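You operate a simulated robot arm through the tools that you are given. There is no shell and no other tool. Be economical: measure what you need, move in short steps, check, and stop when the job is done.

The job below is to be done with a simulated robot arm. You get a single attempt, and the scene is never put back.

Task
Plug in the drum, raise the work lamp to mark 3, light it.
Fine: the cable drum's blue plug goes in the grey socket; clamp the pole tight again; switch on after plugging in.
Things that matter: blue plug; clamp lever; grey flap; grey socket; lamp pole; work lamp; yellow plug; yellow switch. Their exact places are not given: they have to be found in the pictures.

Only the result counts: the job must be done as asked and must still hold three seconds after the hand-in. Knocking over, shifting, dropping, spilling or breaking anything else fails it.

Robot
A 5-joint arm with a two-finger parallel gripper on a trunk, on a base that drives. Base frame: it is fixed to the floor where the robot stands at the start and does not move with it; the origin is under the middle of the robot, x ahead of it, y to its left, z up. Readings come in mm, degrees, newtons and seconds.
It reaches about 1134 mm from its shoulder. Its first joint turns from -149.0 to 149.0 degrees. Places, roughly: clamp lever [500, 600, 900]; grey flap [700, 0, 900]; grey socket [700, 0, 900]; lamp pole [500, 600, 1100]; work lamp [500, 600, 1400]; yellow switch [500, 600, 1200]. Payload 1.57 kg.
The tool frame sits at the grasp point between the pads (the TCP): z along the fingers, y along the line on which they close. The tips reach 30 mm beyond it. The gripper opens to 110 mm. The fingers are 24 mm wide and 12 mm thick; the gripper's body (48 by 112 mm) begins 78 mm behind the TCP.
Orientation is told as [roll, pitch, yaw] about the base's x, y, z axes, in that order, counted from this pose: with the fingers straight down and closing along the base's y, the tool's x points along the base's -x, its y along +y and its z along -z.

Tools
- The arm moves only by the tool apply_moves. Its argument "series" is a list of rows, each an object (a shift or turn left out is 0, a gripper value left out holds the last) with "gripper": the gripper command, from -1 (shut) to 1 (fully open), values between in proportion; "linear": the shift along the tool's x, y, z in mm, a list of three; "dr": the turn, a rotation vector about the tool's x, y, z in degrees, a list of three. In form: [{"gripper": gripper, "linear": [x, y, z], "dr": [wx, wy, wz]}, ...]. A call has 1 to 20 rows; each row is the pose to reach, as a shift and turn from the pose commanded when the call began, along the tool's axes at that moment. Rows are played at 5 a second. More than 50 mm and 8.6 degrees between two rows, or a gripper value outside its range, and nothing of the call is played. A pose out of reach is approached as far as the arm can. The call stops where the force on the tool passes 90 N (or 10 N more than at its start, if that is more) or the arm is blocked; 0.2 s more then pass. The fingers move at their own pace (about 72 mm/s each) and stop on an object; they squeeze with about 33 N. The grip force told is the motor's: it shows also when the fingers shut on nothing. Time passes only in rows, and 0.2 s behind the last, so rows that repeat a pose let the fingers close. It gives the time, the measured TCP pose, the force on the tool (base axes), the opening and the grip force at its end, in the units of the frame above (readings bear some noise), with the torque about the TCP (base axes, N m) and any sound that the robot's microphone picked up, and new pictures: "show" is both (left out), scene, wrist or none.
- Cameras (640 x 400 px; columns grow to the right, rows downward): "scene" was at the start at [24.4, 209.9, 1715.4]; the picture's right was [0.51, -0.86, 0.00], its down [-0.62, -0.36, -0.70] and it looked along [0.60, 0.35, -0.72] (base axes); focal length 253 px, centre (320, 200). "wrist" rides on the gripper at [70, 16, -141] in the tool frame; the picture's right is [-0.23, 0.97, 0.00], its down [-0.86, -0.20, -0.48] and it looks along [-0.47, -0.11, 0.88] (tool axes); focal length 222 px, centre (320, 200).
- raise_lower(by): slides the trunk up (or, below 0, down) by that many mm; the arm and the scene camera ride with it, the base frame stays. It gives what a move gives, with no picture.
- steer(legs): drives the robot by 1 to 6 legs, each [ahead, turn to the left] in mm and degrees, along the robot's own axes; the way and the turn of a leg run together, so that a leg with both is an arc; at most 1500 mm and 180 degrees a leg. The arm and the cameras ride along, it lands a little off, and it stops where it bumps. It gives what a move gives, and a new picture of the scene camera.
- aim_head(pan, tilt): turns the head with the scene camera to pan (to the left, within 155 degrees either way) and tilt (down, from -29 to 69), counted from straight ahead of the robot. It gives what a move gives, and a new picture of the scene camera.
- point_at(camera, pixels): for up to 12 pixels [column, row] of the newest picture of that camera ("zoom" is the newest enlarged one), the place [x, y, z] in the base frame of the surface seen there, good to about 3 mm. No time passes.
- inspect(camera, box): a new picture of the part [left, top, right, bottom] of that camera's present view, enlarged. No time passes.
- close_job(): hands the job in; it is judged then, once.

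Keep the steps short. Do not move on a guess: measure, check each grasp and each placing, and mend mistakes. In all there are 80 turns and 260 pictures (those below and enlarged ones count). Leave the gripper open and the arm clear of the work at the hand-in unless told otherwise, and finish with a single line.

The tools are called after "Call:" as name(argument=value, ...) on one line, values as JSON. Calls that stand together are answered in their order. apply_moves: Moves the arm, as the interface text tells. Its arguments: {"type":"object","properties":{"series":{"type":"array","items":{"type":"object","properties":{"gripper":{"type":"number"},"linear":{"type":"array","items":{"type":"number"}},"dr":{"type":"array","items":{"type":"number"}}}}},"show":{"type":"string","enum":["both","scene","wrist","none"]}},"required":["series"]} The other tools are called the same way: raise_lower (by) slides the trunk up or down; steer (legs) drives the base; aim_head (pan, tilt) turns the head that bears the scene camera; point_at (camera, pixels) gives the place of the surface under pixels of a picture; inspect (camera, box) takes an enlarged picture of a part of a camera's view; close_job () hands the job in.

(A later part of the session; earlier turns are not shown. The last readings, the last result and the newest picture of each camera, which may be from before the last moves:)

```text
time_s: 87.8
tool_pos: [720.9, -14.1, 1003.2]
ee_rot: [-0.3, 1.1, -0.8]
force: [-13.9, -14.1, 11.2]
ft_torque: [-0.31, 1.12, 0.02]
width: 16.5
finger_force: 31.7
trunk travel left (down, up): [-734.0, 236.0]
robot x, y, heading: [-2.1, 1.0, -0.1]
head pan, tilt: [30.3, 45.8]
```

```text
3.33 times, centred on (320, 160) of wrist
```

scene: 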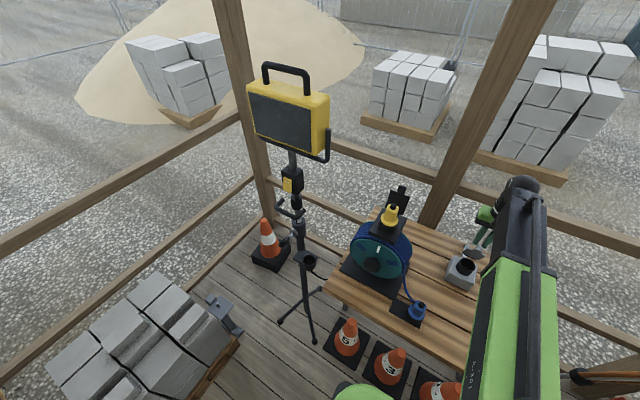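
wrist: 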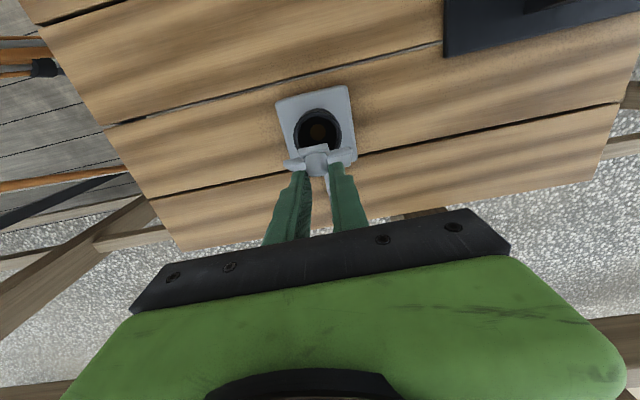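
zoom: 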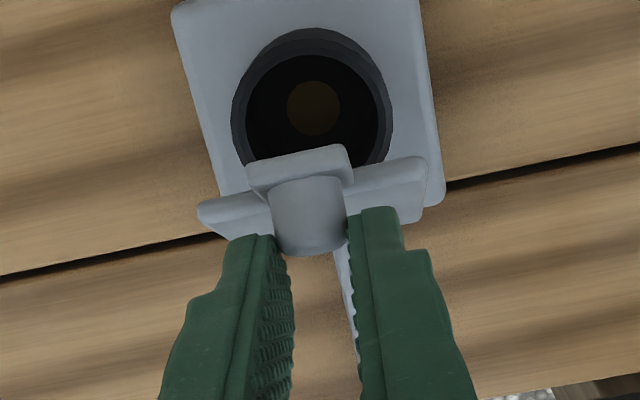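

The pads slid onto the knob but still hold, and the flap is at about 78°. I'll make two more small steps, then a brisk forward push to carry it over vertical.

Call:
raise_lower(by=2)

Call:
apply_moves(series=[{"linear": [-3, 1, 0]}, {"linear": [-6, 2, 0]}], show="none")

Call:
raise_lower(by=1.5)

Call:
apply_moves(series=[{"linear": [-3, 1, 0]}, {"linear": [-6, 1, 0]}], show="wrist")

Call:
inspect(camera="wrist", box=[260, 100, 380, 220])

```text
time_s: 88.3
tool_pos: [722.2, -13.3, 1002.5]
ee_rot: [-0.4, 1.1, -0.9]
force: [-8.4, -14.4, -5.1]
ft_torque: [-0.29, 0.94, 0.07]
width: 16.7
finger_force: 32.1
trunk travel left (down, up): [-736.0, 234.0]
robot x, y, heading: [-1.3, 0.1, 0.2]
head pan, tilt: [30.3, 45.8]
```

```text
time_s: 88.9
tool_pos: [727.0, -13.1, 1004.3]
ee_rot: [-0.4, 1.1, -1.0]
force: [-12.2, -25.3, 4.8]
ft_torque: [-0.56, 1.16, 0.1]
width: 16.9
finger_force: 31.8
trunk travel left (down, up): [-736.0, 234.0]
robot x, y, heading: [-0.7, 0.8, 0.0]
head pan, tilt: [30.3, 45.8]
```

```text
time_s: 89.4
tool_pos: [729.0, -14.5, 1004.6]
ee_rot: [-0.4, 1.1, -1.0]
force: [-8.3, -27.0, -6.7]
ft_torque: [-0.6, 0.92, 0.15]
width: 16.6
finger_force: 31.7
trunk travel left (down, up): [-737.0, 233.0]
robot x, y, heading: [-0.8, 4.2, 0.0]
head pan, tilt: [30.3, 45.8]
```

```text
time_s: 90.0
tool_pos: [733.4, -13.9, 1005.6]
ee_rot: [-0.5, 1.1, -1.1]
force: [-12.7, -29.8, 4.5]
ft_torque: [-0.72, 1.17, 0.18]
width: 16.9
finger_force: 31.8
trunk travel left (down, up): [-737.0, 233.0]
robot x, y, heading: [2.2, 0.1, -0.1]
head pan, tilt: [30.3, 45.8]
```

wrist: 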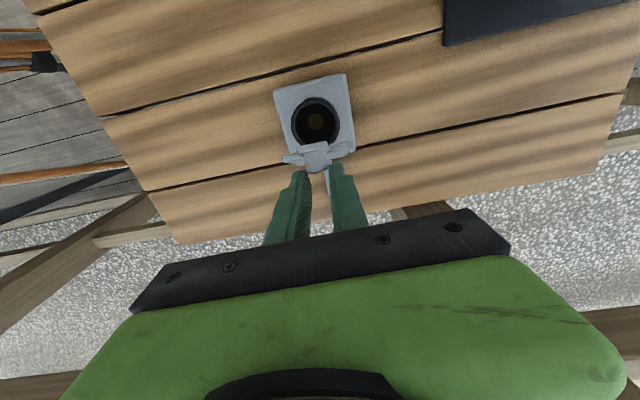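

```text
3.33 times, centred on (320, 160) of wrist
```

zoom: 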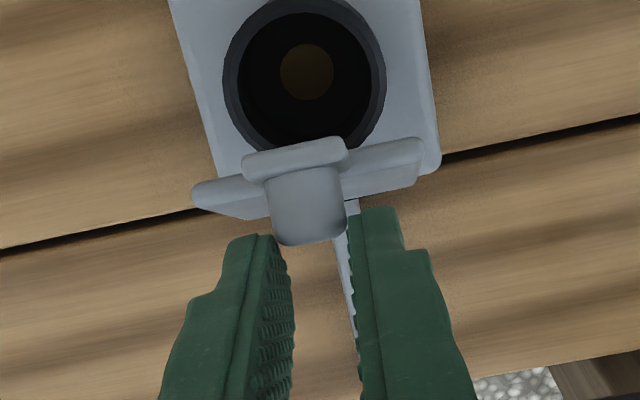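

The sideways force shows my y shift was the wrong way. I'll undo it and give the brisk push now.

Call:
apply_moves(series=[{"linear": [0, -3, 0]}, {"linear": [-45, -4, 0]}, {"linear": [-50, -4, 0]}], show="wrist")

```text
time_s: 90.8
tool_pos: [785.8, -14.0, 1004.7]
ee_rot: [-0.1, 1.1, -0.8]
force: [0.5, 0.3, -0.5]
ft_torque: [0.02, -0.01, 0.0]
width: 0.0
finger_force: 21.3
trunk travel left (down, up): [-737.0, 233.0]
robot x, y, heading: [1.5, 1.9, -0.2]
head pan, tilt: [30.3, 45.8]
```

wrist: 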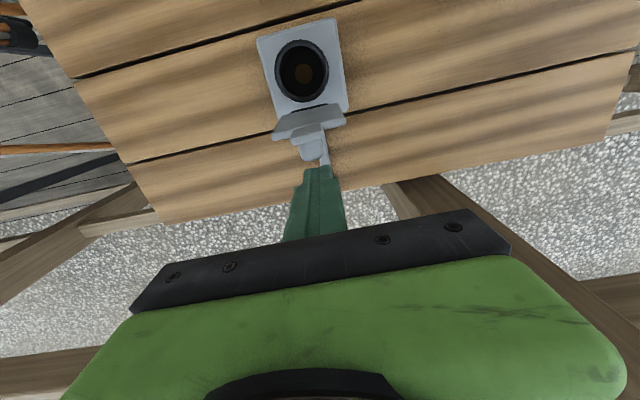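

The flap is now past vertical, leaning back. I'll lift straight up clear of it and check that it stays.

Call:
raise_lower(by=120)

Call:
apply_moves(series=[{"linear": [40, 0, 0]}, {"linear": [80, 0, 0]}, {"linear": [120, 0, 0]}, {"linear": [160, 0, 0]}], show="both")

Call:
inspect(camera="wrist", box=[250, 30, 400, 200])

```text
time_s: 92.3
tool_pos: [786.0, -14.2, 1123.5]
ee_rot: [-0.2, 1.1, -0.9]
force: [-0.5, 1.0, -0.2]
ft_torque: [0.01, -0.01, -0.02]
width: 0.1
finger_force: 21.4
trunk travel left (down, up): [-857.0, 113.0]
robot x, y, heading: [-1.1, -1.1, -0.1]
head pan, tilt: [30.3, 45.8]
```

```text
time_s: 93.3
tool_pos: [623.1, -12.8, 1124.0]
ee_rot: [-0.3, 1.1, -0.9]
force: [-0.4, 0.5, 0.7]
ft_torque: [0.01, -0.02, 0.0]
width: 0.0
finger_force: 21.1
out of reach, approached as far as the arm can: row 4
trunk travel left (down, up): [-857.0, 113.0]
robot x, y, heading: [0.2, 0.5, 0.2]
head pan, tilt: [30.3, 45.8]
```

scene: 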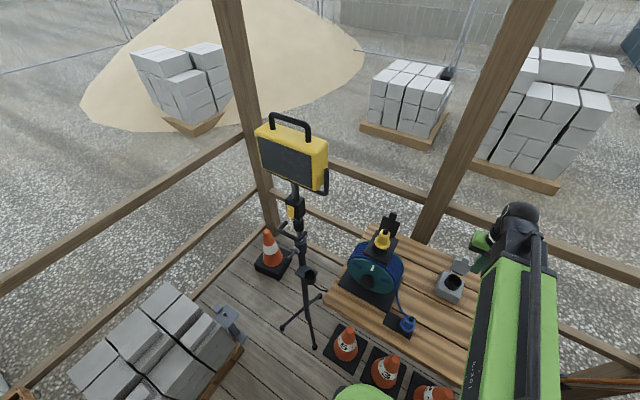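
wrist: 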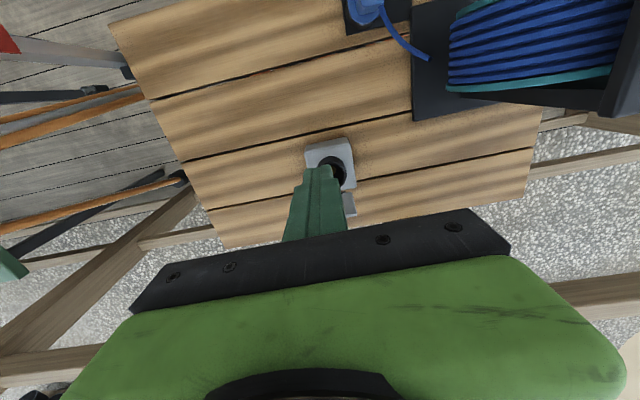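

```text
2.35 times, centred on (325, 115) of wrist
```

zoom: 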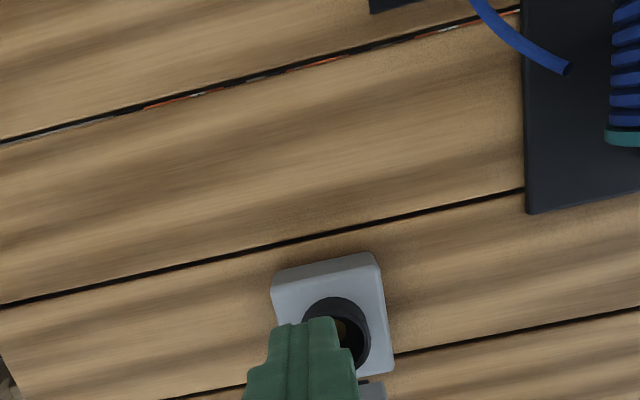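

The flap stays open. The blue plug, at radius about 480 mm, is inside the arm's minimum reach (~570–620), so the base must back up. I'll look behind first.

Call:
aim_head(pan=155, tilt=50)

Call:
aim_head(pan=-155, tilt=50)

```text
time_s: 95.3
tool_pos: [625.8, -12.4, 1124.9]
ee_rot: [-0.3, 1.2, -0.9]
force: [-0.4, 0.4, -0.5]
ft_torque: [0.02, 0.0, 0.01]
width: 0.0
finger_force: 21.3
trunk travel left (down, up): [-857.0, 113.0]
robot x, y, heading: [0.1, -2.8, -0.2]
head pan, tilt: [154.7, 50.0]
```

scene: 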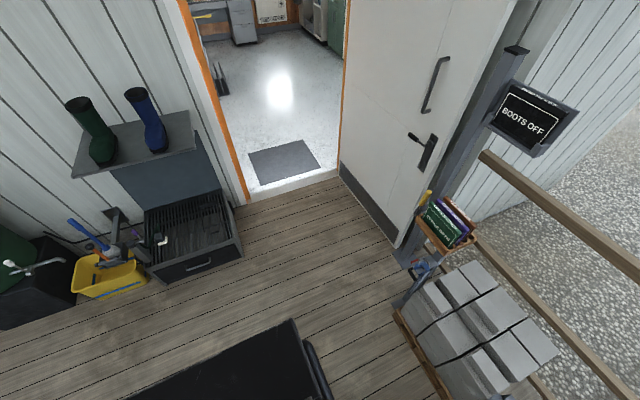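

```text
time_s: 99.5
tool_pos: [625.9, -11.5, 1123.3]
ee_rot: [-0.3, 1.1, -1.0]
force: [0.0, 0.2, 0.0]
ft_torque: [-0.02, 0.02, 0.02]
width: 0.1
finger_force: 21.2
trunk travel left (down, up): [-857.0, 113.0]
robot x, y, heading: [-0.9, -0.6, -0.0]
head pan, tilt: [-154.7, 50.0]
```

scene: 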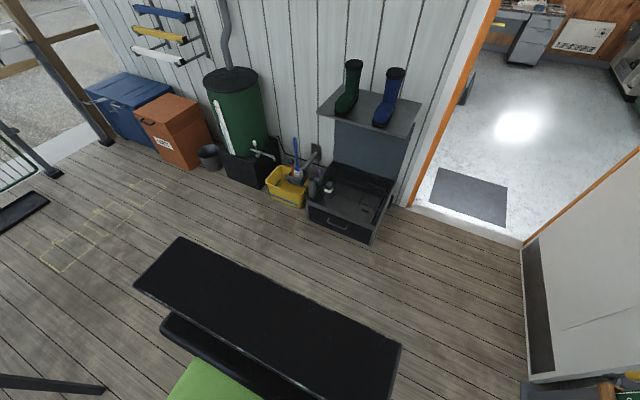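

There's free floor behind. I'll back up 200 mm and aim the head at the table.

Call:
steer(legs=[[-200, 0]])

Call:
aim_head(pan=8, tilt=48)

```text
time_s: 101.1
tool_pos: [421.6, -12.6, 1125.7]
ee_rot: [-0.3, 1.2, -0.9]
force: [-0.7, -0.2, -0.4]
ft_torque: [0.01, -0.02, 0.01]
width: 0.0
finger_force: 21.2
trunk travel left (down, up): [-857.0, 113.0]
robot x, y, heading: [-203.3, -0.4, 0.3]
head pan, tilt: [-154.7, 50.0]
```

scene: 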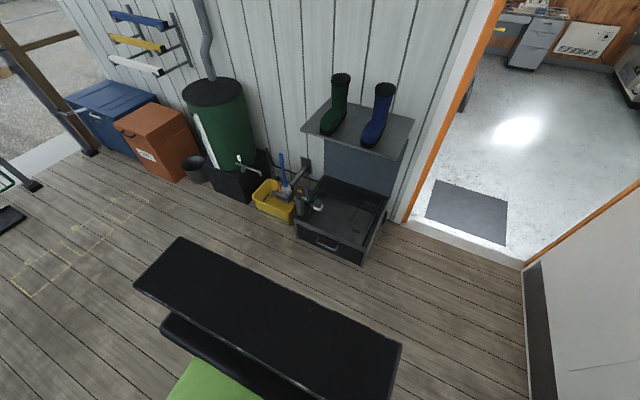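

```text
time_s: 103.6
tool_pos: [423.4, -12.0, 1124.5]
ee_rot: [-0.3, 1.1, -0.9]
force: [0.2, 0.7, 0.4]
ft_torque: [0.01, -0.02, 0.0]
width: 0.0
finger_force: 21.3
trunk travel left (down, up): [-857.0, 113.0]
robot x, y, heading: [-203.1, -0.6, 0.6]
head pan, tilt: [8.0, 48.0]
```

scene: 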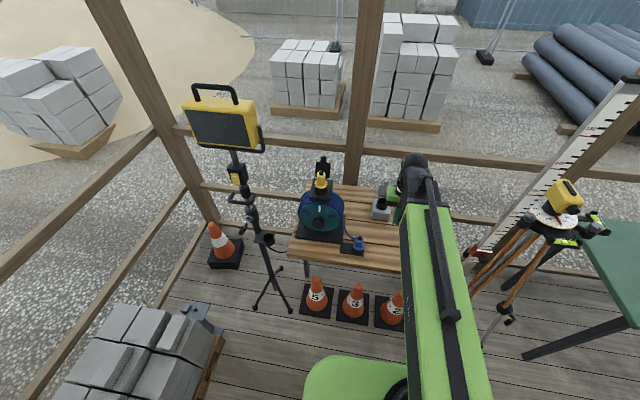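

Call:
inspect(camera="scene", box=[335, 225, 380, 260])

Call:
point_at(camera="zoom", pixels=[[320, 200], [362, 170], [345, 220], [380, 220], [340, 280], [390, 280]])

Call:
inspect(camera="scene", box=[362, 180, 402, 225])

Call:
point_at(camera="zoom", pixels=[[320, 200], [200, 250], [250, 200], [300, 150]])

```text
11.43 times, centred on (358, 242) of scene
```

zoom: 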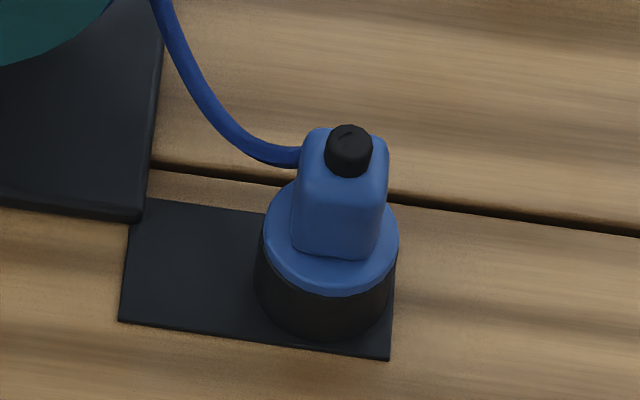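

```text
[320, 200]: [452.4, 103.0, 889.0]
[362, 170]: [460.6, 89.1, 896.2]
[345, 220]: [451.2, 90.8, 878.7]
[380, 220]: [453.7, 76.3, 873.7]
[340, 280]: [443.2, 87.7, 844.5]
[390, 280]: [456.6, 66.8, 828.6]
```

```text
8.89 times, centred on (382, 202) of scene
```

zoom: 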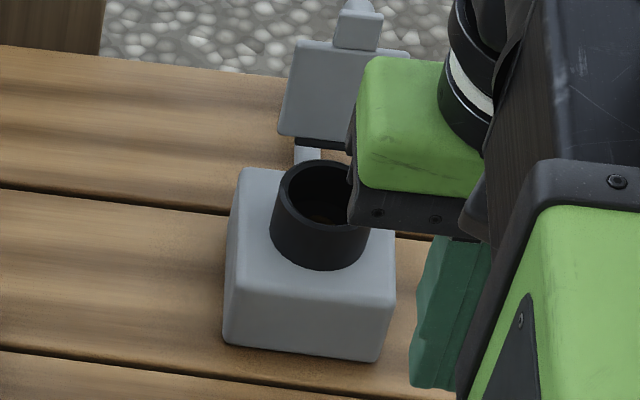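

```text
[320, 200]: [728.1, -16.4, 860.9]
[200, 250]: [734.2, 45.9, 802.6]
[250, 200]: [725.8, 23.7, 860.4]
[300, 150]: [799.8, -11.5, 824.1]
```

The cable leaves the plug on its +y side, so I'll grip along x. That means turning the tool 90° with the camera on the −y side, then moving above the plug at (467, 90).

Call:
apply_moves(series=[{"gripper": 0.1, "linear": [0, 0, 0], "dr": [0, 0, -8.2]}, {"linear": [-5, 10, 0], "dr": [0, 0, -16.4]}, {"linear": [-10, 20, 0], "dr": [0, 0, -24.6]}, {"linear": [-15, 35, 0], "dr": [0, 0, -32.8]}, {"linear": [-20, 45, 0], "dr": [0, 0, -41]}, {"linear": [-25, 55, 0], "dr": [0, 0, -49.2]}, {"linear": [-30, 70, 0], "dr": [0, 0, -57.4]}, {"linear": [-35, 80, 0], "dr": [0, 0, -65.6]}, {"linear": [-40, 90, 0], "dr": [0, 0, -73.8]}, {"linear": [-44, 102, 0], "dr": [0, 0, -82]}, {"linear": [-44, 102, 0], "dr": [0, 0, -89.2]}, {"linear": [-44, 102, 0], "dr": [0, 0, -89.2]}])

Call:
inspect(camera="wrist", box=[220, 60, 420, 240])

```text
time_s: 106.2
tool_pos: [468.9, 89.4, 1124.0]
ee_rot: [1.1, 0.3, 88.4]
force: [-0.8, 0.2, 0.4]
ft_torque: [0.04, -0.03, 0.01]
width: 60.3
finger_force: 0.0
trunk travel left (down, up): [-857.0, 113.0]
robot x, y, heading: [-202.7, 0.6, 0.4]
head pan, tilt: [8.0, 48.0]
```

scene: 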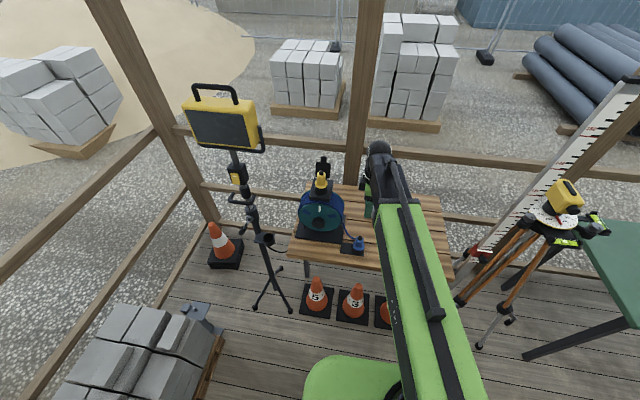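
wrist: 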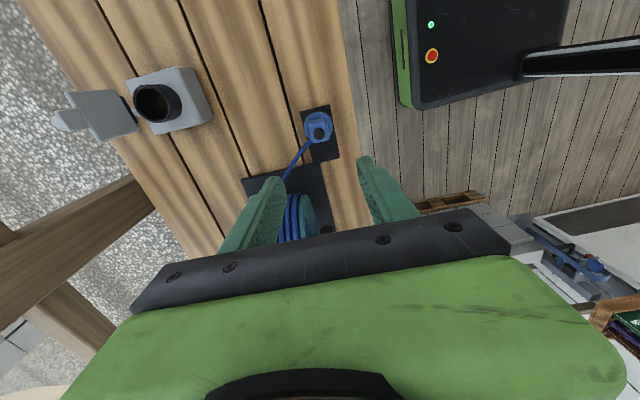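

```text
2.22 times, centred on (320, 150) of wrist
```

zoom: 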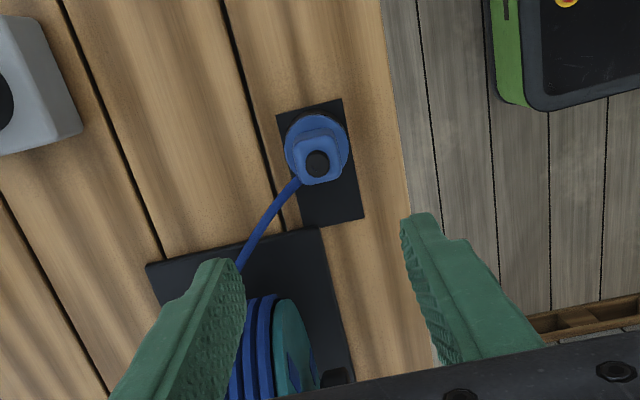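

Call:
inspect(camera="wrist", box=[290, 95, 350, 155])

Call:
point_at(camera="zoom", pixels=[[310, 235], [225, 155], [345, 175], [290, 270], [400, 255], [250, 170], [390, 170], [320, 60], [270, 240], [385, 230], [320, 280]])

Call:
inspect(camera="wrist", box=[100, 50, 220, 150])

Call:
point_at(camera="zoom", pixels=[[320, 230], [180, 230], [345, 160], [300, 140], [210, 170], [400, 200], [240, 230], [290, 320]])

```text
6.67 times, centred on (320, 125) of wrist
```

zoom: 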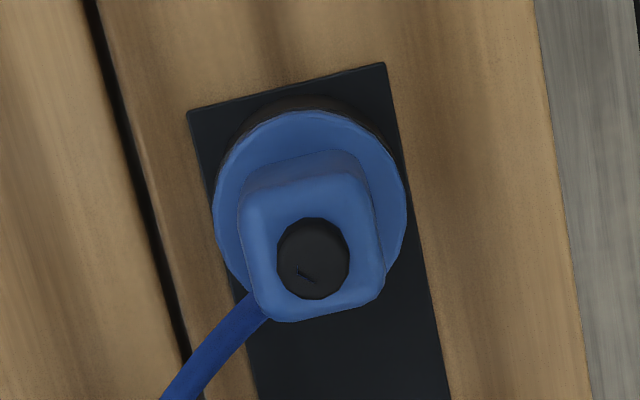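

```text
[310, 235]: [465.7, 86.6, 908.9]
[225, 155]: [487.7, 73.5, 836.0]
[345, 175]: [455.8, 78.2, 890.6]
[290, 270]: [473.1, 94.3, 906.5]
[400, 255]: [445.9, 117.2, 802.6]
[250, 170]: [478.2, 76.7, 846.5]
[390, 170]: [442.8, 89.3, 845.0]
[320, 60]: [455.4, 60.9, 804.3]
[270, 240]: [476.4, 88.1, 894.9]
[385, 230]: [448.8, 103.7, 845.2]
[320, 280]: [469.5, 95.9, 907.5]
```

```text
4.00 times, centred on (160, 100) of wrist
```

zoom: 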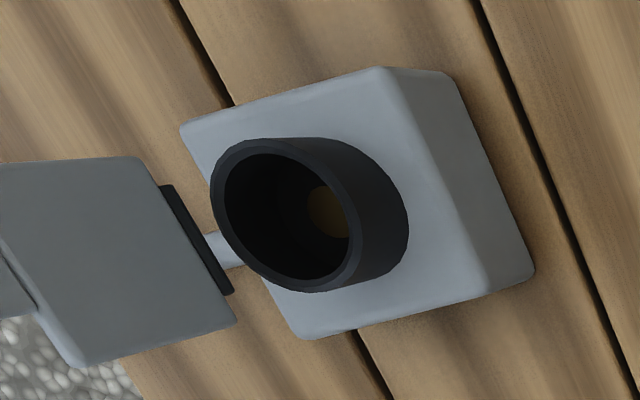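

```text
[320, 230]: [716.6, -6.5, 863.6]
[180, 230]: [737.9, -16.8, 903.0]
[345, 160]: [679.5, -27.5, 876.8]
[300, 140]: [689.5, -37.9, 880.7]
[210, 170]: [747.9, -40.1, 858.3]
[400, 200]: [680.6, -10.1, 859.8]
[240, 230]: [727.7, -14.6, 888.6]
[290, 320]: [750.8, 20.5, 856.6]
```

Call:
point_at(camera="zoom", pixels=[[217, 195], [300, 288], [355, 245], [250, 147], [340, 190], [240, 255], [320, 165], [345, 280]])

```text
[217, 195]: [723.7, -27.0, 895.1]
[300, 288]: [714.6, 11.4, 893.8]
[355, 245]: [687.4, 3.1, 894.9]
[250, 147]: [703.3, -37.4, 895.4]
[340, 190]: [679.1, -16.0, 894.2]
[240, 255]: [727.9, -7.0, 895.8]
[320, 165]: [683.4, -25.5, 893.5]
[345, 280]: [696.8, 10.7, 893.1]
```

The socket's round rim centre is (704,−12.5), top z≈895; the plug's cap centre is (468.5, 91.3). I'll nudge +2 in y and lower around the plug.

Call:
apply_moves(series=[{"linear": [-2, 0, 0], "dr": [0, 0, -1]}, {"linear": [-2, 0, 0], "dr": [0, 0, -1.5]}], show="none")

Call:
raise_lower(by=-190)

Call:
inspect(camera="wrist", box=[220, 60, 420, 260])

```text
time_s: 106.8
tool_pos: [468.5, 89.6, 1125.1]
ee_rot: [1.1, 0.3, 89.9]
force: [0.5, 0.1, 0.5]
ft_torque: [0.01, 0.02, -0.02]
width: 60.4
finger_force: 0.1
trunk travel left (down, up): [-857.0, 113.0]
robot x, y, heading: [-198.9, 2.8, 0.1]
head pan, tilt: [8.0, 48.0]
```

```text
time_s: 108.9
tool_pos: [469.7, 90.8, 933.3]
ee_rot: [1.0, 0.3, 89.7]
force: [-0.1, -0.1, -1.0]
ft_torque: [0.0, 0.0, 0.01]
width: 60.5
finger_force: 0.0
trunk travel left (down, up): [-667.0, 303.0]
robot x, y, heading: [-206.2, -1.7, -0.2]
head pan, tilt: [8.0, 48.0]
```

```text
2.00 times, centred on (320, 160) of wrist
```

zoom: 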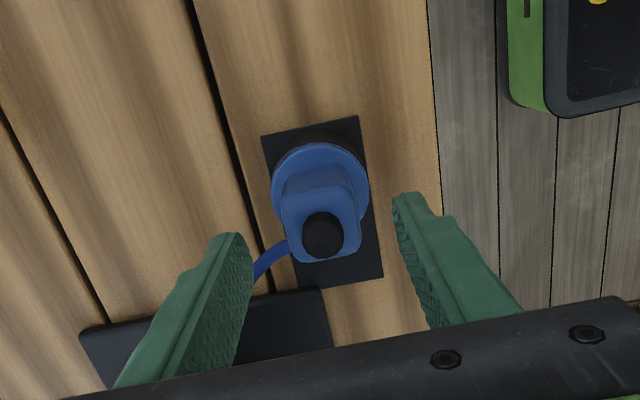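

Call:
inspect(camera="wrist", box=[295, 125, 355, 205])

Call:
point_at(camera="zoom", pixels=[[235, 215], [215, 235], [200, 250], [320, 190], [305, 240], [350, 280], [260, 180], [375, 180]])

Call:
inspect(camera="scene", box=[335, 225, 380, 260])

```text
5.00 times, centred on (325, 165) of wrist
```

zoom: 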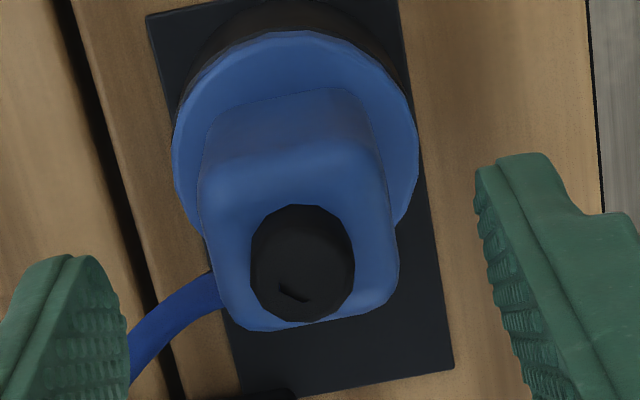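

```text
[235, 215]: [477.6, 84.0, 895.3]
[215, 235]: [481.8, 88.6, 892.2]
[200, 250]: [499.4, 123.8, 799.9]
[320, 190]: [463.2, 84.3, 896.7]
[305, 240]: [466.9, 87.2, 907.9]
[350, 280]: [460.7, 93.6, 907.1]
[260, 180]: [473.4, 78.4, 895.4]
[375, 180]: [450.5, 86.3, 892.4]
```

```text
11.43 times, centred on (358, 242) of scene
```

zoom: 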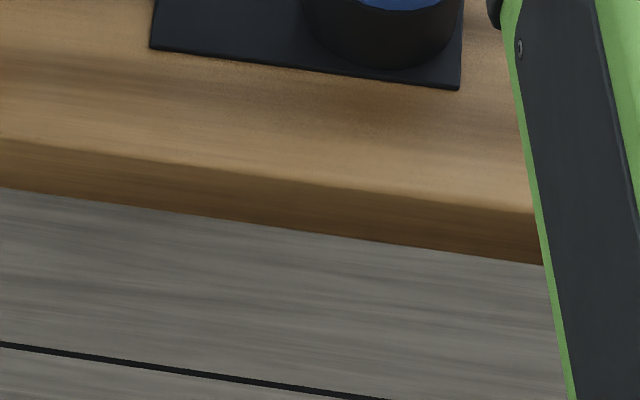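

Call:
inspect(camera="wrist", box=[295, 125, 355, 205])

Call:
point_at(camera="zoom", pixels=[[212, 290], [200, 298], [180, 310], [165, 325], [150, 340], [140, 355], [212, 280], [212, 300], [300, 300], [240, 310]])

```text
5.00 times, centred on (325, 165) of wrist
```

zoom: 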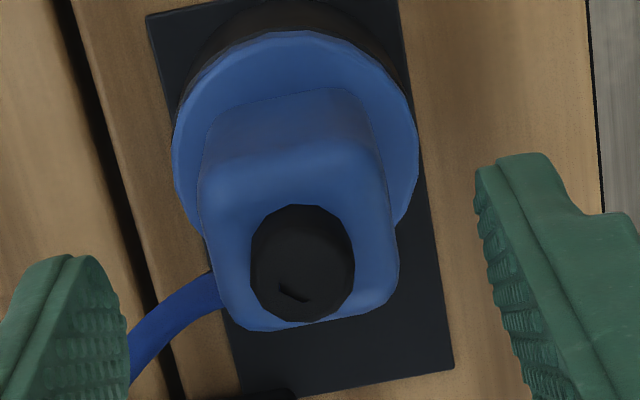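

```text
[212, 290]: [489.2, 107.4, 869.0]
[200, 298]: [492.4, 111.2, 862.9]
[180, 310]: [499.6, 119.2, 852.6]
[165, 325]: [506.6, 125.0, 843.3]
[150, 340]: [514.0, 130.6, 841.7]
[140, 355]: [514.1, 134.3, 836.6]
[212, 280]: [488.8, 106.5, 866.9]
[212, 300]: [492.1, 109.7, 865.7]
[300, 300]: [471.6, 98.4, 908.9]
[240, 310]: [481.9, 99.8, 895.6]
```

The cable leaves the +y face and passes the +x side at y≥103. I'll shift the grip 4 mm to −y so the finger clears it, then lower and close.

Call:
apply_moves(series=[{"linear": [4, 0, 0]}, {"linear": [4, 0, 0]}], show="none")

Call:
raise_lower(by=-55)

Call:
apply_moves(series=[{"gripper": -1}, {}, {}, {}], show="wrist")

Call:
inspect(camera="wrist", box=[260, 100, 380, 220])

```text
time_s: 109.5
tool_pos: [468.2, 86.3, 934.5]
ee_rot: [1.2, 0.2, 89.8]
force: [-0.4, -0.1, -0.6]
ft_torque: [0.02, 0.02, 0.02]
width: 60.5
finger_force: 0.0
trunk travel left (down, up): [-667.0, 303.0]
robot x, y, heading: [-201.2, -0.9, -0.1]
head pan, tilt: [8.0, 48.0]
```

```text
time_s: 110.5
tool_pos: [468.8, 86.9, 880.8]
ee_rot: [1.1, 0.3, 89.8]
force: [-0.9, 0.8, 0.4]
ft_torque: [0.01, 0.0, 0.01]
width: 60.4
finger_force: 0.1
trunk travel left (down, up): [-612.0, 358.0]
robot x, y, heading: [-202.0, -1.1, 0.3]
head pan, tilt: [8.0, 48.0]
```

```text
time_s: 111.5
tool_pos: [469.8, 85.9, 880.3]
ee_rot: [1.1, 0.3, 89.8]
force: [1.8, -0.2, 2.8]
ft_torque: [-0.01, -0.19, -0.01]
width: 33.7
finger_force: 33.3
trunk travel left (down, up): [-612.0, 358.0]
robot x, y, heading: [-204.8, -1.0, 0.0]
head pan, tilt: [8.0, 48.0]
```

wrist: 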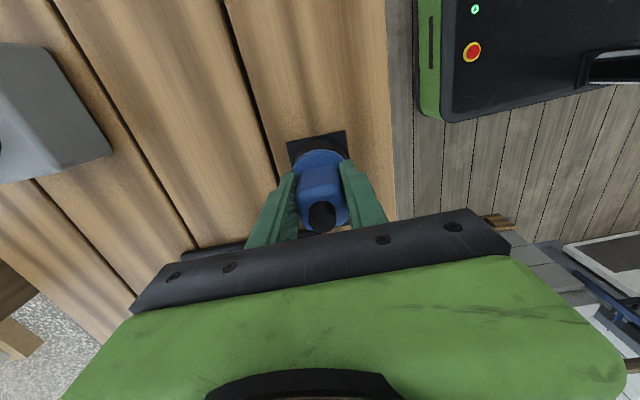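

```text
3.33 times, centred on (320, 160) of wrist
```

zoom: 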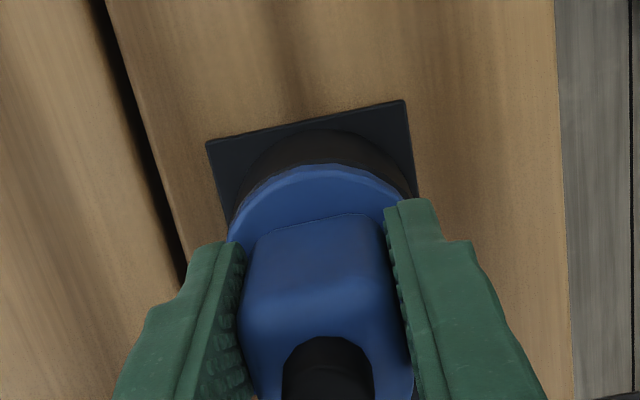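

Gripped (33.7 mm). I'll lift 25 mm and check that the holder doesn't come along.

Call:
raise_lower(by=25)

Call:
raise_lower(by=100)

Call:
inspect(camera="wrist", box=[180, 60, 460, 260])

Call:
inspect(camera="scene", box=[290, 160, 420, 260])

```text
time_s: 112.2
tool_pos: [469.0, 86.4, 905.4]
ee_rot: [1.2, 0.3, 89.8]
force: [2.1, -0.1, 4.9]
ft_torque: [0.04, -0.26, -0.03]
width: 33.8
finger_force: 32.8
trunk travel left (down, up): [-637.0, 333.0]
robot x, y, heading: [-202.2, -1.8, -0.0]
head pan, tilt: [8.0, 48.0]
```

```text
time_s: 113.5
tool_pos: [468.7, 87.6, 1004.3]
ee_rot: [1.2, 0.3, 89.8]
force: [-0.1, 0.0, -1.2]
ft_torque: [-0.02, -0.03, 0.01]
width: 33.6
finger_force: 33.0
trunk travel left (down, up): [-737.0, 233.0]
robot x, y, heading: [-200.4, 1.5, 0.0]
head pan, tilt: [8.0, 48.0]
```

```text
2.00 times, centred on (320, 160) of wrist
```

zoom: 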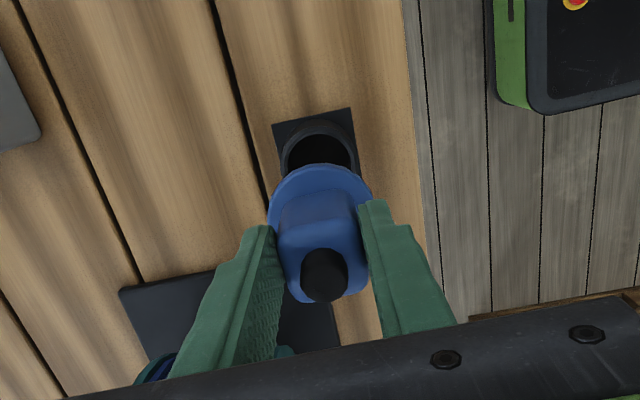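

```text
4.00 times, centred on (355, 210) of scene
```

zoom: 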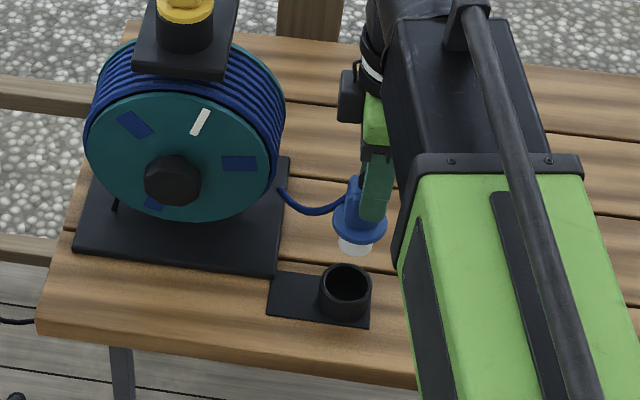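

The plug is out and the holder stayed. The plug centre sits about 4.5 mm to +y of the TCP, so I'll move the TCP to (704,−17) over the socket.

Call:
apply_moves(series=[{"linear": [20, -40, 0]}, {"linear": [40, -80, 0]}, {"linear": [60, -120, 0]}, {"linear": [80, -160, 0]}, {"linear": [100, -200, 0]}, {"linear": [104, -235, 0]}, {"linear": [104, -235, 0]}], show="both")

Call:
inspect(camera="wrist", box=[180, 60, 460, 260])

Call:
inspect(camera="scene", box=[345, 160, 415, 230])

```text
time_s: 115.1
tool_pos: [704.4, -17.9, 1005.0]
ee_rot: [1.0, 0.3, 89.8]
force: [0.1, -0.4, -1.7]
ft_torque: [-0.01, -0.03, 0.01]
width: 33.2
finger_force: 32.8
out of reach, approached as far as the arm can: row 4, 5, 6, 7
trunk travel left (down, up): [-737.0, 233.0]
robot x, y, heading: [-202.7, -0.2, 0.1]
head pan, tilt: [8.0, 48.0]
```

scene: 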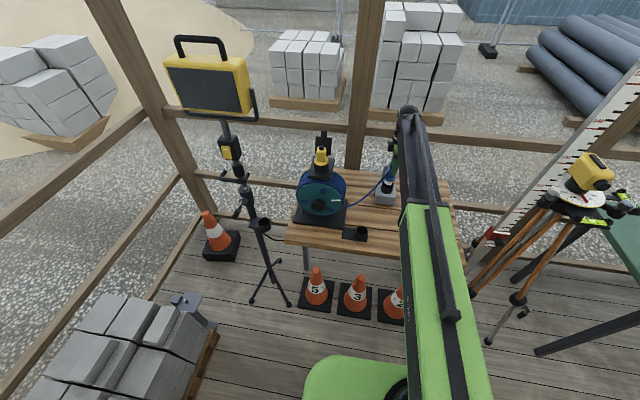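
wrist: 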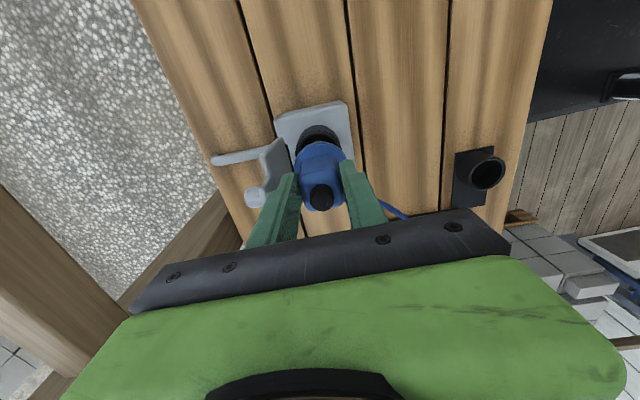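

```text
2.00 times, centred on (320, 160) of wrist
```

zoom: 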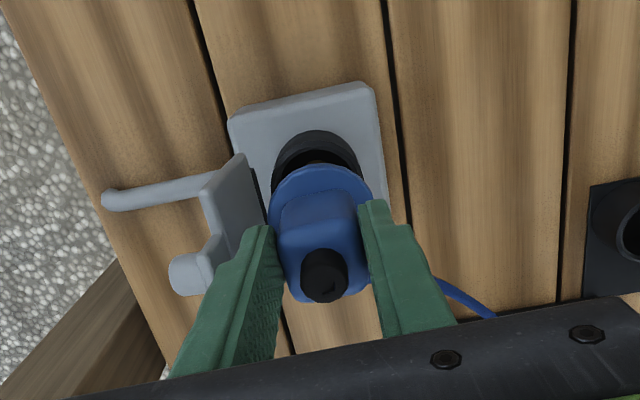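

```text
5.71 times, centred on (380, 195) of scene
```

zoom: 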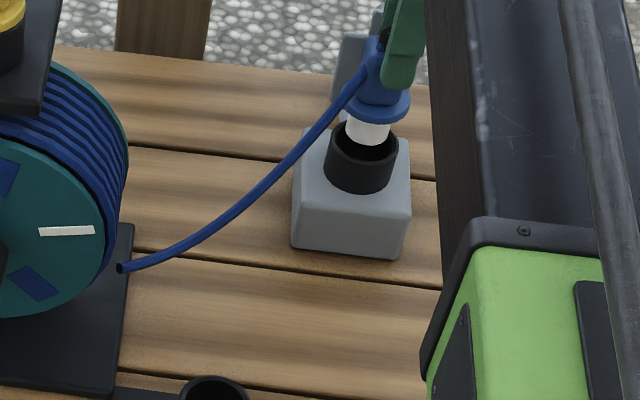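

The plug is over the ring. I'll check the plug cap and flange centre against the ring.

Call:
point_at(camera="wrist", pixels=[[322, 188], [322, 198], [314, 197], [330, 197], [310, 146], [345, 160], [298, 165], [320, 130]])

Call:
point_at(camera="zoom", pixels=[[365, 135], [347, 130], [388, 135], [380, 118], [408, 105], [332, 150], [395, 160], [350, 108]])

```text
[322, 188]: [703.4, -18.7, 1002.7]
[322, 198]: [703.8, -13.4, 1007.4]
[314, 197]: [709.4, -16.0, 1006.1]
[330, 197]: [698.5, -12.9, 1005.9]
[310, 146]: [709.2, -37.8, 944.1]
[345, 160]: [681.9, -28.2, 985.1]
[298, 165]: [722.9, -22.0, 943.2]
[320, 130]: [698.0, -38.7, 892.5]
```

```text
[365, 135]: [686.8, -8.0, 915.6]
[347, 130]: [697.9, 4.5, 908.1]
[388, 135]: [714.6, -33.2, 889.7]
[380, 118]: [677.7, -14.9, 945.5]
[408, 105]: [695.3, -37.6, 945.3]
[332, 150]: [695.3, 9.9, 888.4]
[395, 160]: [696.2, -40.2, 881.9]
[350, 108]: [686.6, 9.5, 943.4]
```

The plug sits 25 mm lower in the grip than before but is aligned with the ring (704,−14). I'll lower in steps, watching the force.

Call:
raise_lower(by=-22)

Call:
raise_lower(by=-12)

Call:
inspect(camera="scene", box=[345, 160, 415, 230])

Call:
inspect(camera="wrist", box=[220, 80, 420, 240])

```text
time_s: 115.8
tool_pos: [704.0, -17.6, 982.0]
ee_rot: [1.1, 0.3, 89.9]
force: [-0.5, -0.5, -1.2]
ft_torque: [0.01, -0.05, -0.01]
width: 33.7
finger_force: 33.3
trunk travel left (down, up): [-715.0, 255.0]
robot x, y, heading: [-201.8, 0.1, 0.2]
head pan, tilt: [8.0, 48.0]
```

```text
time_s: 116.4
tool_pos: [704.0, -17.7, 971.1]
ee_rot: [1.2, 0.3, 89.8]
force: [0.1, -0.1, -1.7]
ft_torque: [0.0, 0.0, -0.01]
width: 33.4
finger_force: 33.0
trunk travel left (down, up): [-703.0, 267.0]
robot x, y, heading: [-204.7, -5.1, 0.3]
head pan, tilt: [8.0, 48.0]
```

```text
5.71 times, centred on (380, 195) of scene
```

zoom: 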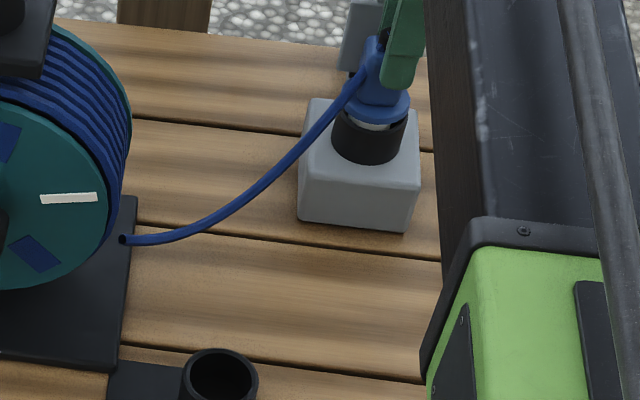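

```text
2.50 times, centred on (320, 160) of wrist
```

zoom: 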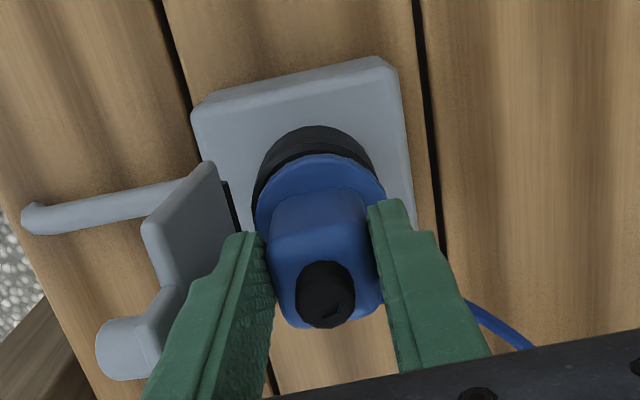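

It's entering with no resistance. I'll lower further to seat it and listen for a click.

Call:
raise_lower(by=-12)

Call:
raise_lower(by=-8)

Call:
inspect(camera="wrist", box=[220, 80, 420, 240])

```text
time_s: 117.0
tool_pos: [704.1, -17.2, 959.5]
ee_rot: [1.0, 0.3, 89.8]
force: [2.1, 0.1, 16.3]
ft_torque: [0.06, -0.57, -0.02]
width: 33.6
finger_force: 33.2
trunk travel left (down, up): [-691.0, 279.0]
robot x, y, heading: [-205.6, 3.8, -0.1]
head pan, tilt: [8.0, 48.0]
```

```text
time_s: 117.6
tool_pos: [702.1, -18.2, 951.4]
ee_rot: [1.1, 0.3, 89.8]
force: [3.3, -0.6, 18.2]
ft_torque: [0.11, -0.66, -0.01]
width: 33.5
finger_force: 33.0
trunk travel left (down, up): [-683.0, 287.0]
robot x, y, heading: [-201.0, 0.3, 0.2]
head pan, tilt: [8.0, 48.0]
```

```text
2.50 times, centred on (320, 160) of wrist
```

zoom: 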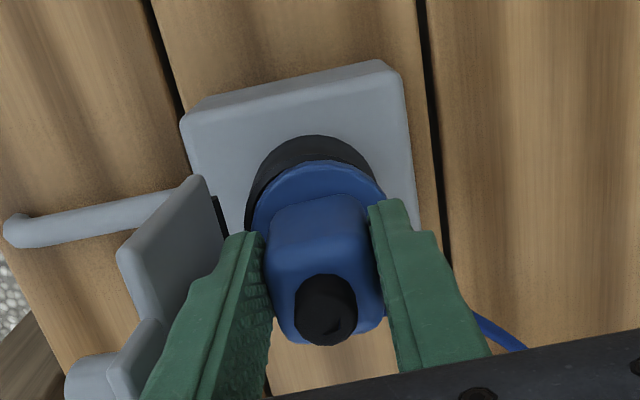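

The plug now slides up within the grip at 18 N. I'll lower until the fingertips bear on the flange and push it home.

Call:
raise_lower(by=-12)

Call:
raise_lower(by=-6)

Call:
raise_lower(by=-5)

Call:
inspect(camera="wrist", box=[220, 80, 420, 240])

Call:
inspect(camera="scene", box=[345, 160, 415, 230])

```text
time_s: 118.2
tool_pos: [703.9, -18.9, 937.9]
ee_rot: [1.2, 0.3, 89.7]
force: [0.6, -1.1, 9.9]
ft_torque: [-0.03, -0.24, 0.01]
width: 33.7
finger_force: 32.8
trunk travel left (down, up): [-671.0, 299.0]
robot x, y, heading: [-202.3, -0.0, -0.0]
head pan, tilt: [8.0, 48.0]
```

```text
time_s: 118.7
tool_pos: [702.9, -17.7, 934.0]
ee_rot: [1.1, 0.4, 89.9]
force: [-1.2, -0.8, 17.4]
ft_torque: [0.01, -0.23, 0.01]
width: 33.5
finger_force: 33.2
trunk travel left (down, up): [-665.0, 305.0]
robot x, y, heading: [-204.1, -2.0, 0.2]
head pan, tilt: [8.0, 48.0]
```

```text
time_s: 119.2
tool_pos: [702.6, -19.4, 930.4]
ee_rot: [1.0, 0.3, 89.8]
force: [5.7, -0.4, 43.6]
ft_torque: [0.16, -1.06, -0.02]
width: 33.9
finger_force: 32.7
trunk travel left (down, up): [-660.0, 310.0]
robot x, y, heading: [-202.9, -0.9, 0.3]
head pan, tilt: [8.0, 48.0]
```

```text
2.50 times, centred on (320, 160) of wrist
```

zoom: 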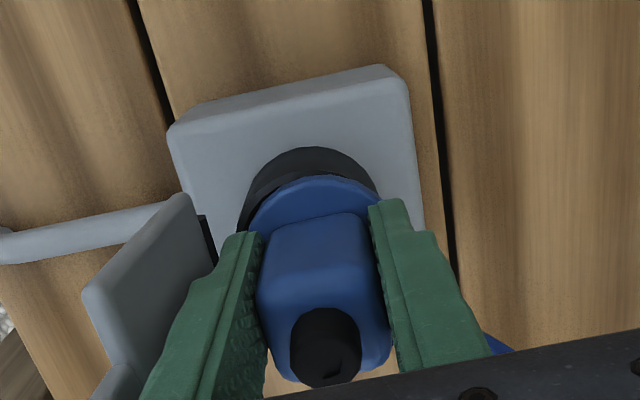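

```text
5.71 times, centred on (380, 195) of scene
```

zoom: 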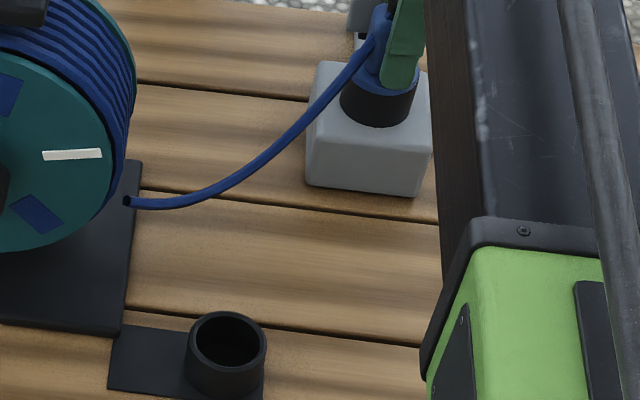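

Force is up to 44 N with the tips on the flange. I'll check the flange height against the rim.

Call:
point_at(camera="wrist", pixels=[[315, 141], [305, 145], [320, 137], [330, 141], [318, 128], [322, 188]])

Call:
point_at(camera="zoom", pixels=[[375, 84], [352, 75], [405, 90], [372, 100], [350, 92], [380, 115]])

```text
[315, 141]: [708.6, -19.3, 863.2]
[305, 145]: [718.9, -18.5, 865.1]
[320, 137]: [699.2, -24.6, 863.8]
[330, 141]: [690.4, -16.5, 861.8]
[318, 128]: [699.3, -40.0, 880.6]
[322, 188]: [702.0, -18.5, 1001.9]
```

```text
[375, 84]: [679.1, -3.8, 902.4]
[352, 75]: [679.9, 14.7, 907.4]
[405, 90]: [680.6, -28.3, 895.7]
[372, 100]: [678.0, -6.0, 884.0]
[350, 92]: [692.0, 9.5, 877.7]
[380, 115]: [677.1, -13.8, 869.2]
```

Call:
raise_lower(by=-4)

Call:
apply_moves(series=[{"linear": [0, 0, 0]}], show="wrist")

Call:
inspect(camera="wrist", box=[270, 120, 370, 240])

Call:
point_at(camera="zoom", pixels=[[320, 100], [270, 115], [370, 110], [310, 80], [300, 65], [330, 260], [320, 130], [240, 150]])

```text
time_s: 119.7
tool_pos: [701.7, -18.1, 931.3]
ee_rot: [0.4, 0.3, 89.9]
force: [-2.7, 0.0, 67.5]
ft_torque: [-0.01, -0.32, -0.02]
width: 33.7
finger_force: 33.2
trunk travel left (down, up): [-658.0, 312.0]
robot x, y, heading: [-203.7, -1.7, -0.1]
head pan, tilt: [8.0, 48.0]
stopped: the force on the tool passed its limit at 95 N (the readings are from after the stop); the commanded pose is now the measured one
```

```text
time_s: 120.1
tool_pos: [701.9, -17.9, 931.5]
ee_rot: [0.4, 0.3, 89.8]
force: [-2.4, -1.1, 70.2]
ft_torque: [0.02, -0.31, 0.02]
width: 33.7
finger_force: 32.8
trunk travel left (down, up): [-658.0, 312.0]
robot x, y, heading: [-198.7, 0.4, -0.0]
head pan, tilt: [8.0, 48.0]
```

wrist: 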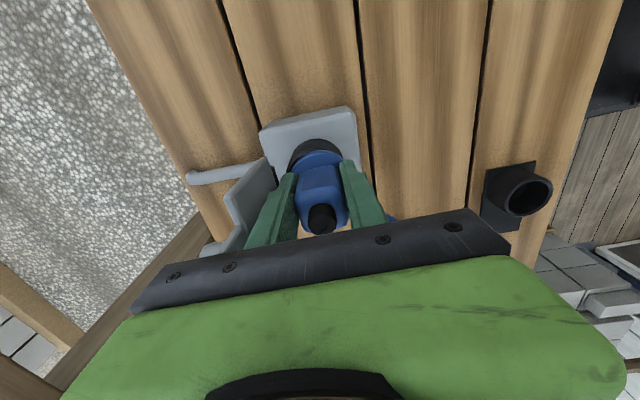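

```text
3.33 times, centred on (320, 180) of wrist
```

zoom: 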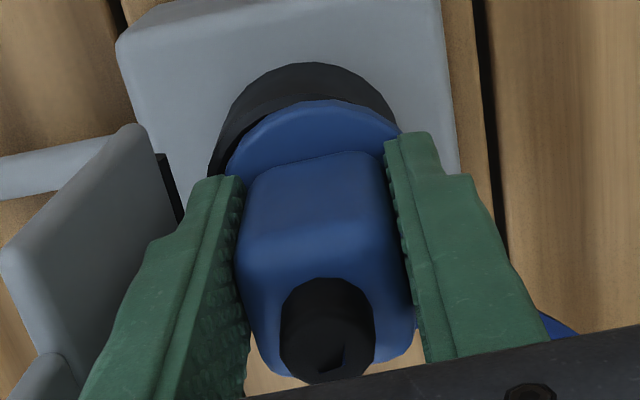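

```text
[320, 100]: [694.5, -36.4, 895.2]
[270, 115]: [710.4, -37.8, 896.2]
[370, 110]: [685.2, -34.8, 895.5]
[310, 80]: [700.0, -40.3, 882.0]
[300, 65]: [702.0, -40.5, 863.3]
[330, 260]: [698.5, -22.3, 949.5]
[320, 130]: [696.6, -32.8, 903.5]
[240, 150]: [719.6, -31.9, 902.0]
```

The flange edge is at z≈895, on the rim, and it took 95 N: the plug is fully seated. I'll open slightly to 42 mm and rise.

Call:
apply_moves(series=[{"gripper": -0.24}, {}, {}], show="none")

Call:
raise_lower(by=150)

Call:
apply_moves(series=[{"linear": [0, 40, 0]}, {"linear": [0, 60, 0]}], show="both")

Call:
inspect(camera="wrist", box=[180, 60, 400, 240])

```text
time_s: 120.9
tool_pos: [701.2, -19.3, 930.1]
ee_rot: [0.5, 0.3, 89.7]
force: [-1.2, 0.0, 71.5]
ft_torque: [0.14, -0.34, 0.02]
width: 34.0
finger_force: 0.0
trunk travel left (down, up): [-658.0, 312.0]
robot x, y, heading: [-203.1, 0.6, 0.3]
head pan, tilt: [8.0, 48.0]
```

```text
time_s: 122.7
tool_pos: [705.8, -18.7, 1076.0]
ee_rot: [0.8, 0.3, 89.8]
force: [0.6, 0.0, 0.7]
ft_torque: [0.02, -0.01, -0.01]
width: 41.7
finger_force: 0.1
trunk travel left (down, up): [-808.0, 162.0]
robot x, y, heading: [-202.4, -0.7, 0.1]
head pan, tilt: [8.0, 48.0]
```

```text
time_s: 123.3
tool_pos: [646.2, -18.1, 1074.7]
ee_rot: [0.7, 0.3, 89.8]
force: [0.6, -0.5, 1.1]
ft_torque: [-0.02, -0.01, -0.01]
width: 41.7
finger_force: 0.1
trunk travel left (down, up): [-808.0, 162.0]
robot x, y, heading: [-199.6, -1.6, -0.1]
head pan, tilt: [8.0, 48.0]
```

scene: 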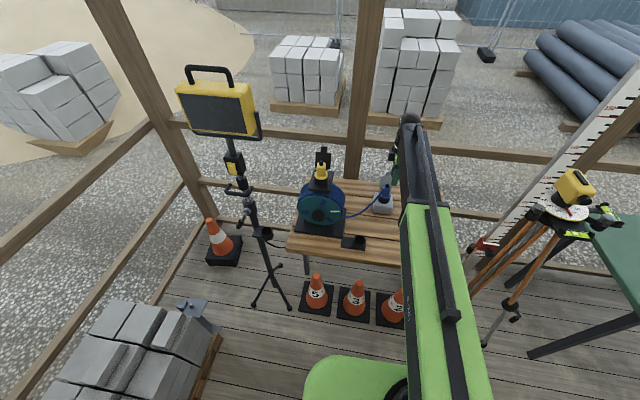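
wrist: 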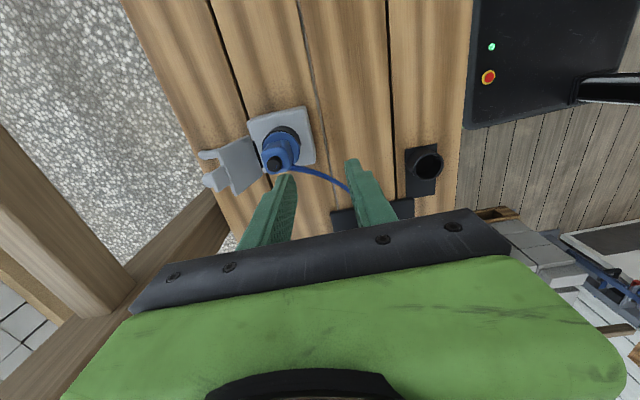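

```text
2.22 times, centred on (290, 150) of wrist
```

zoom: 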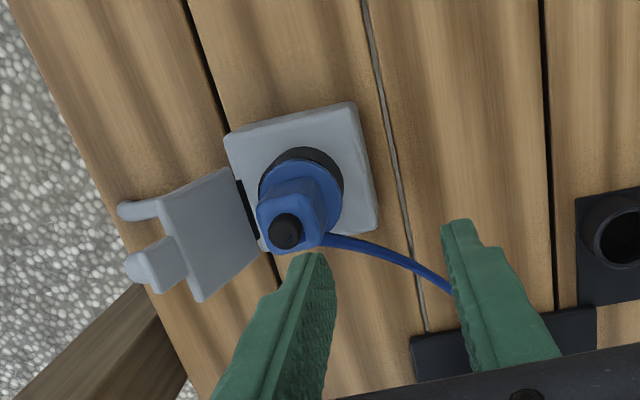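

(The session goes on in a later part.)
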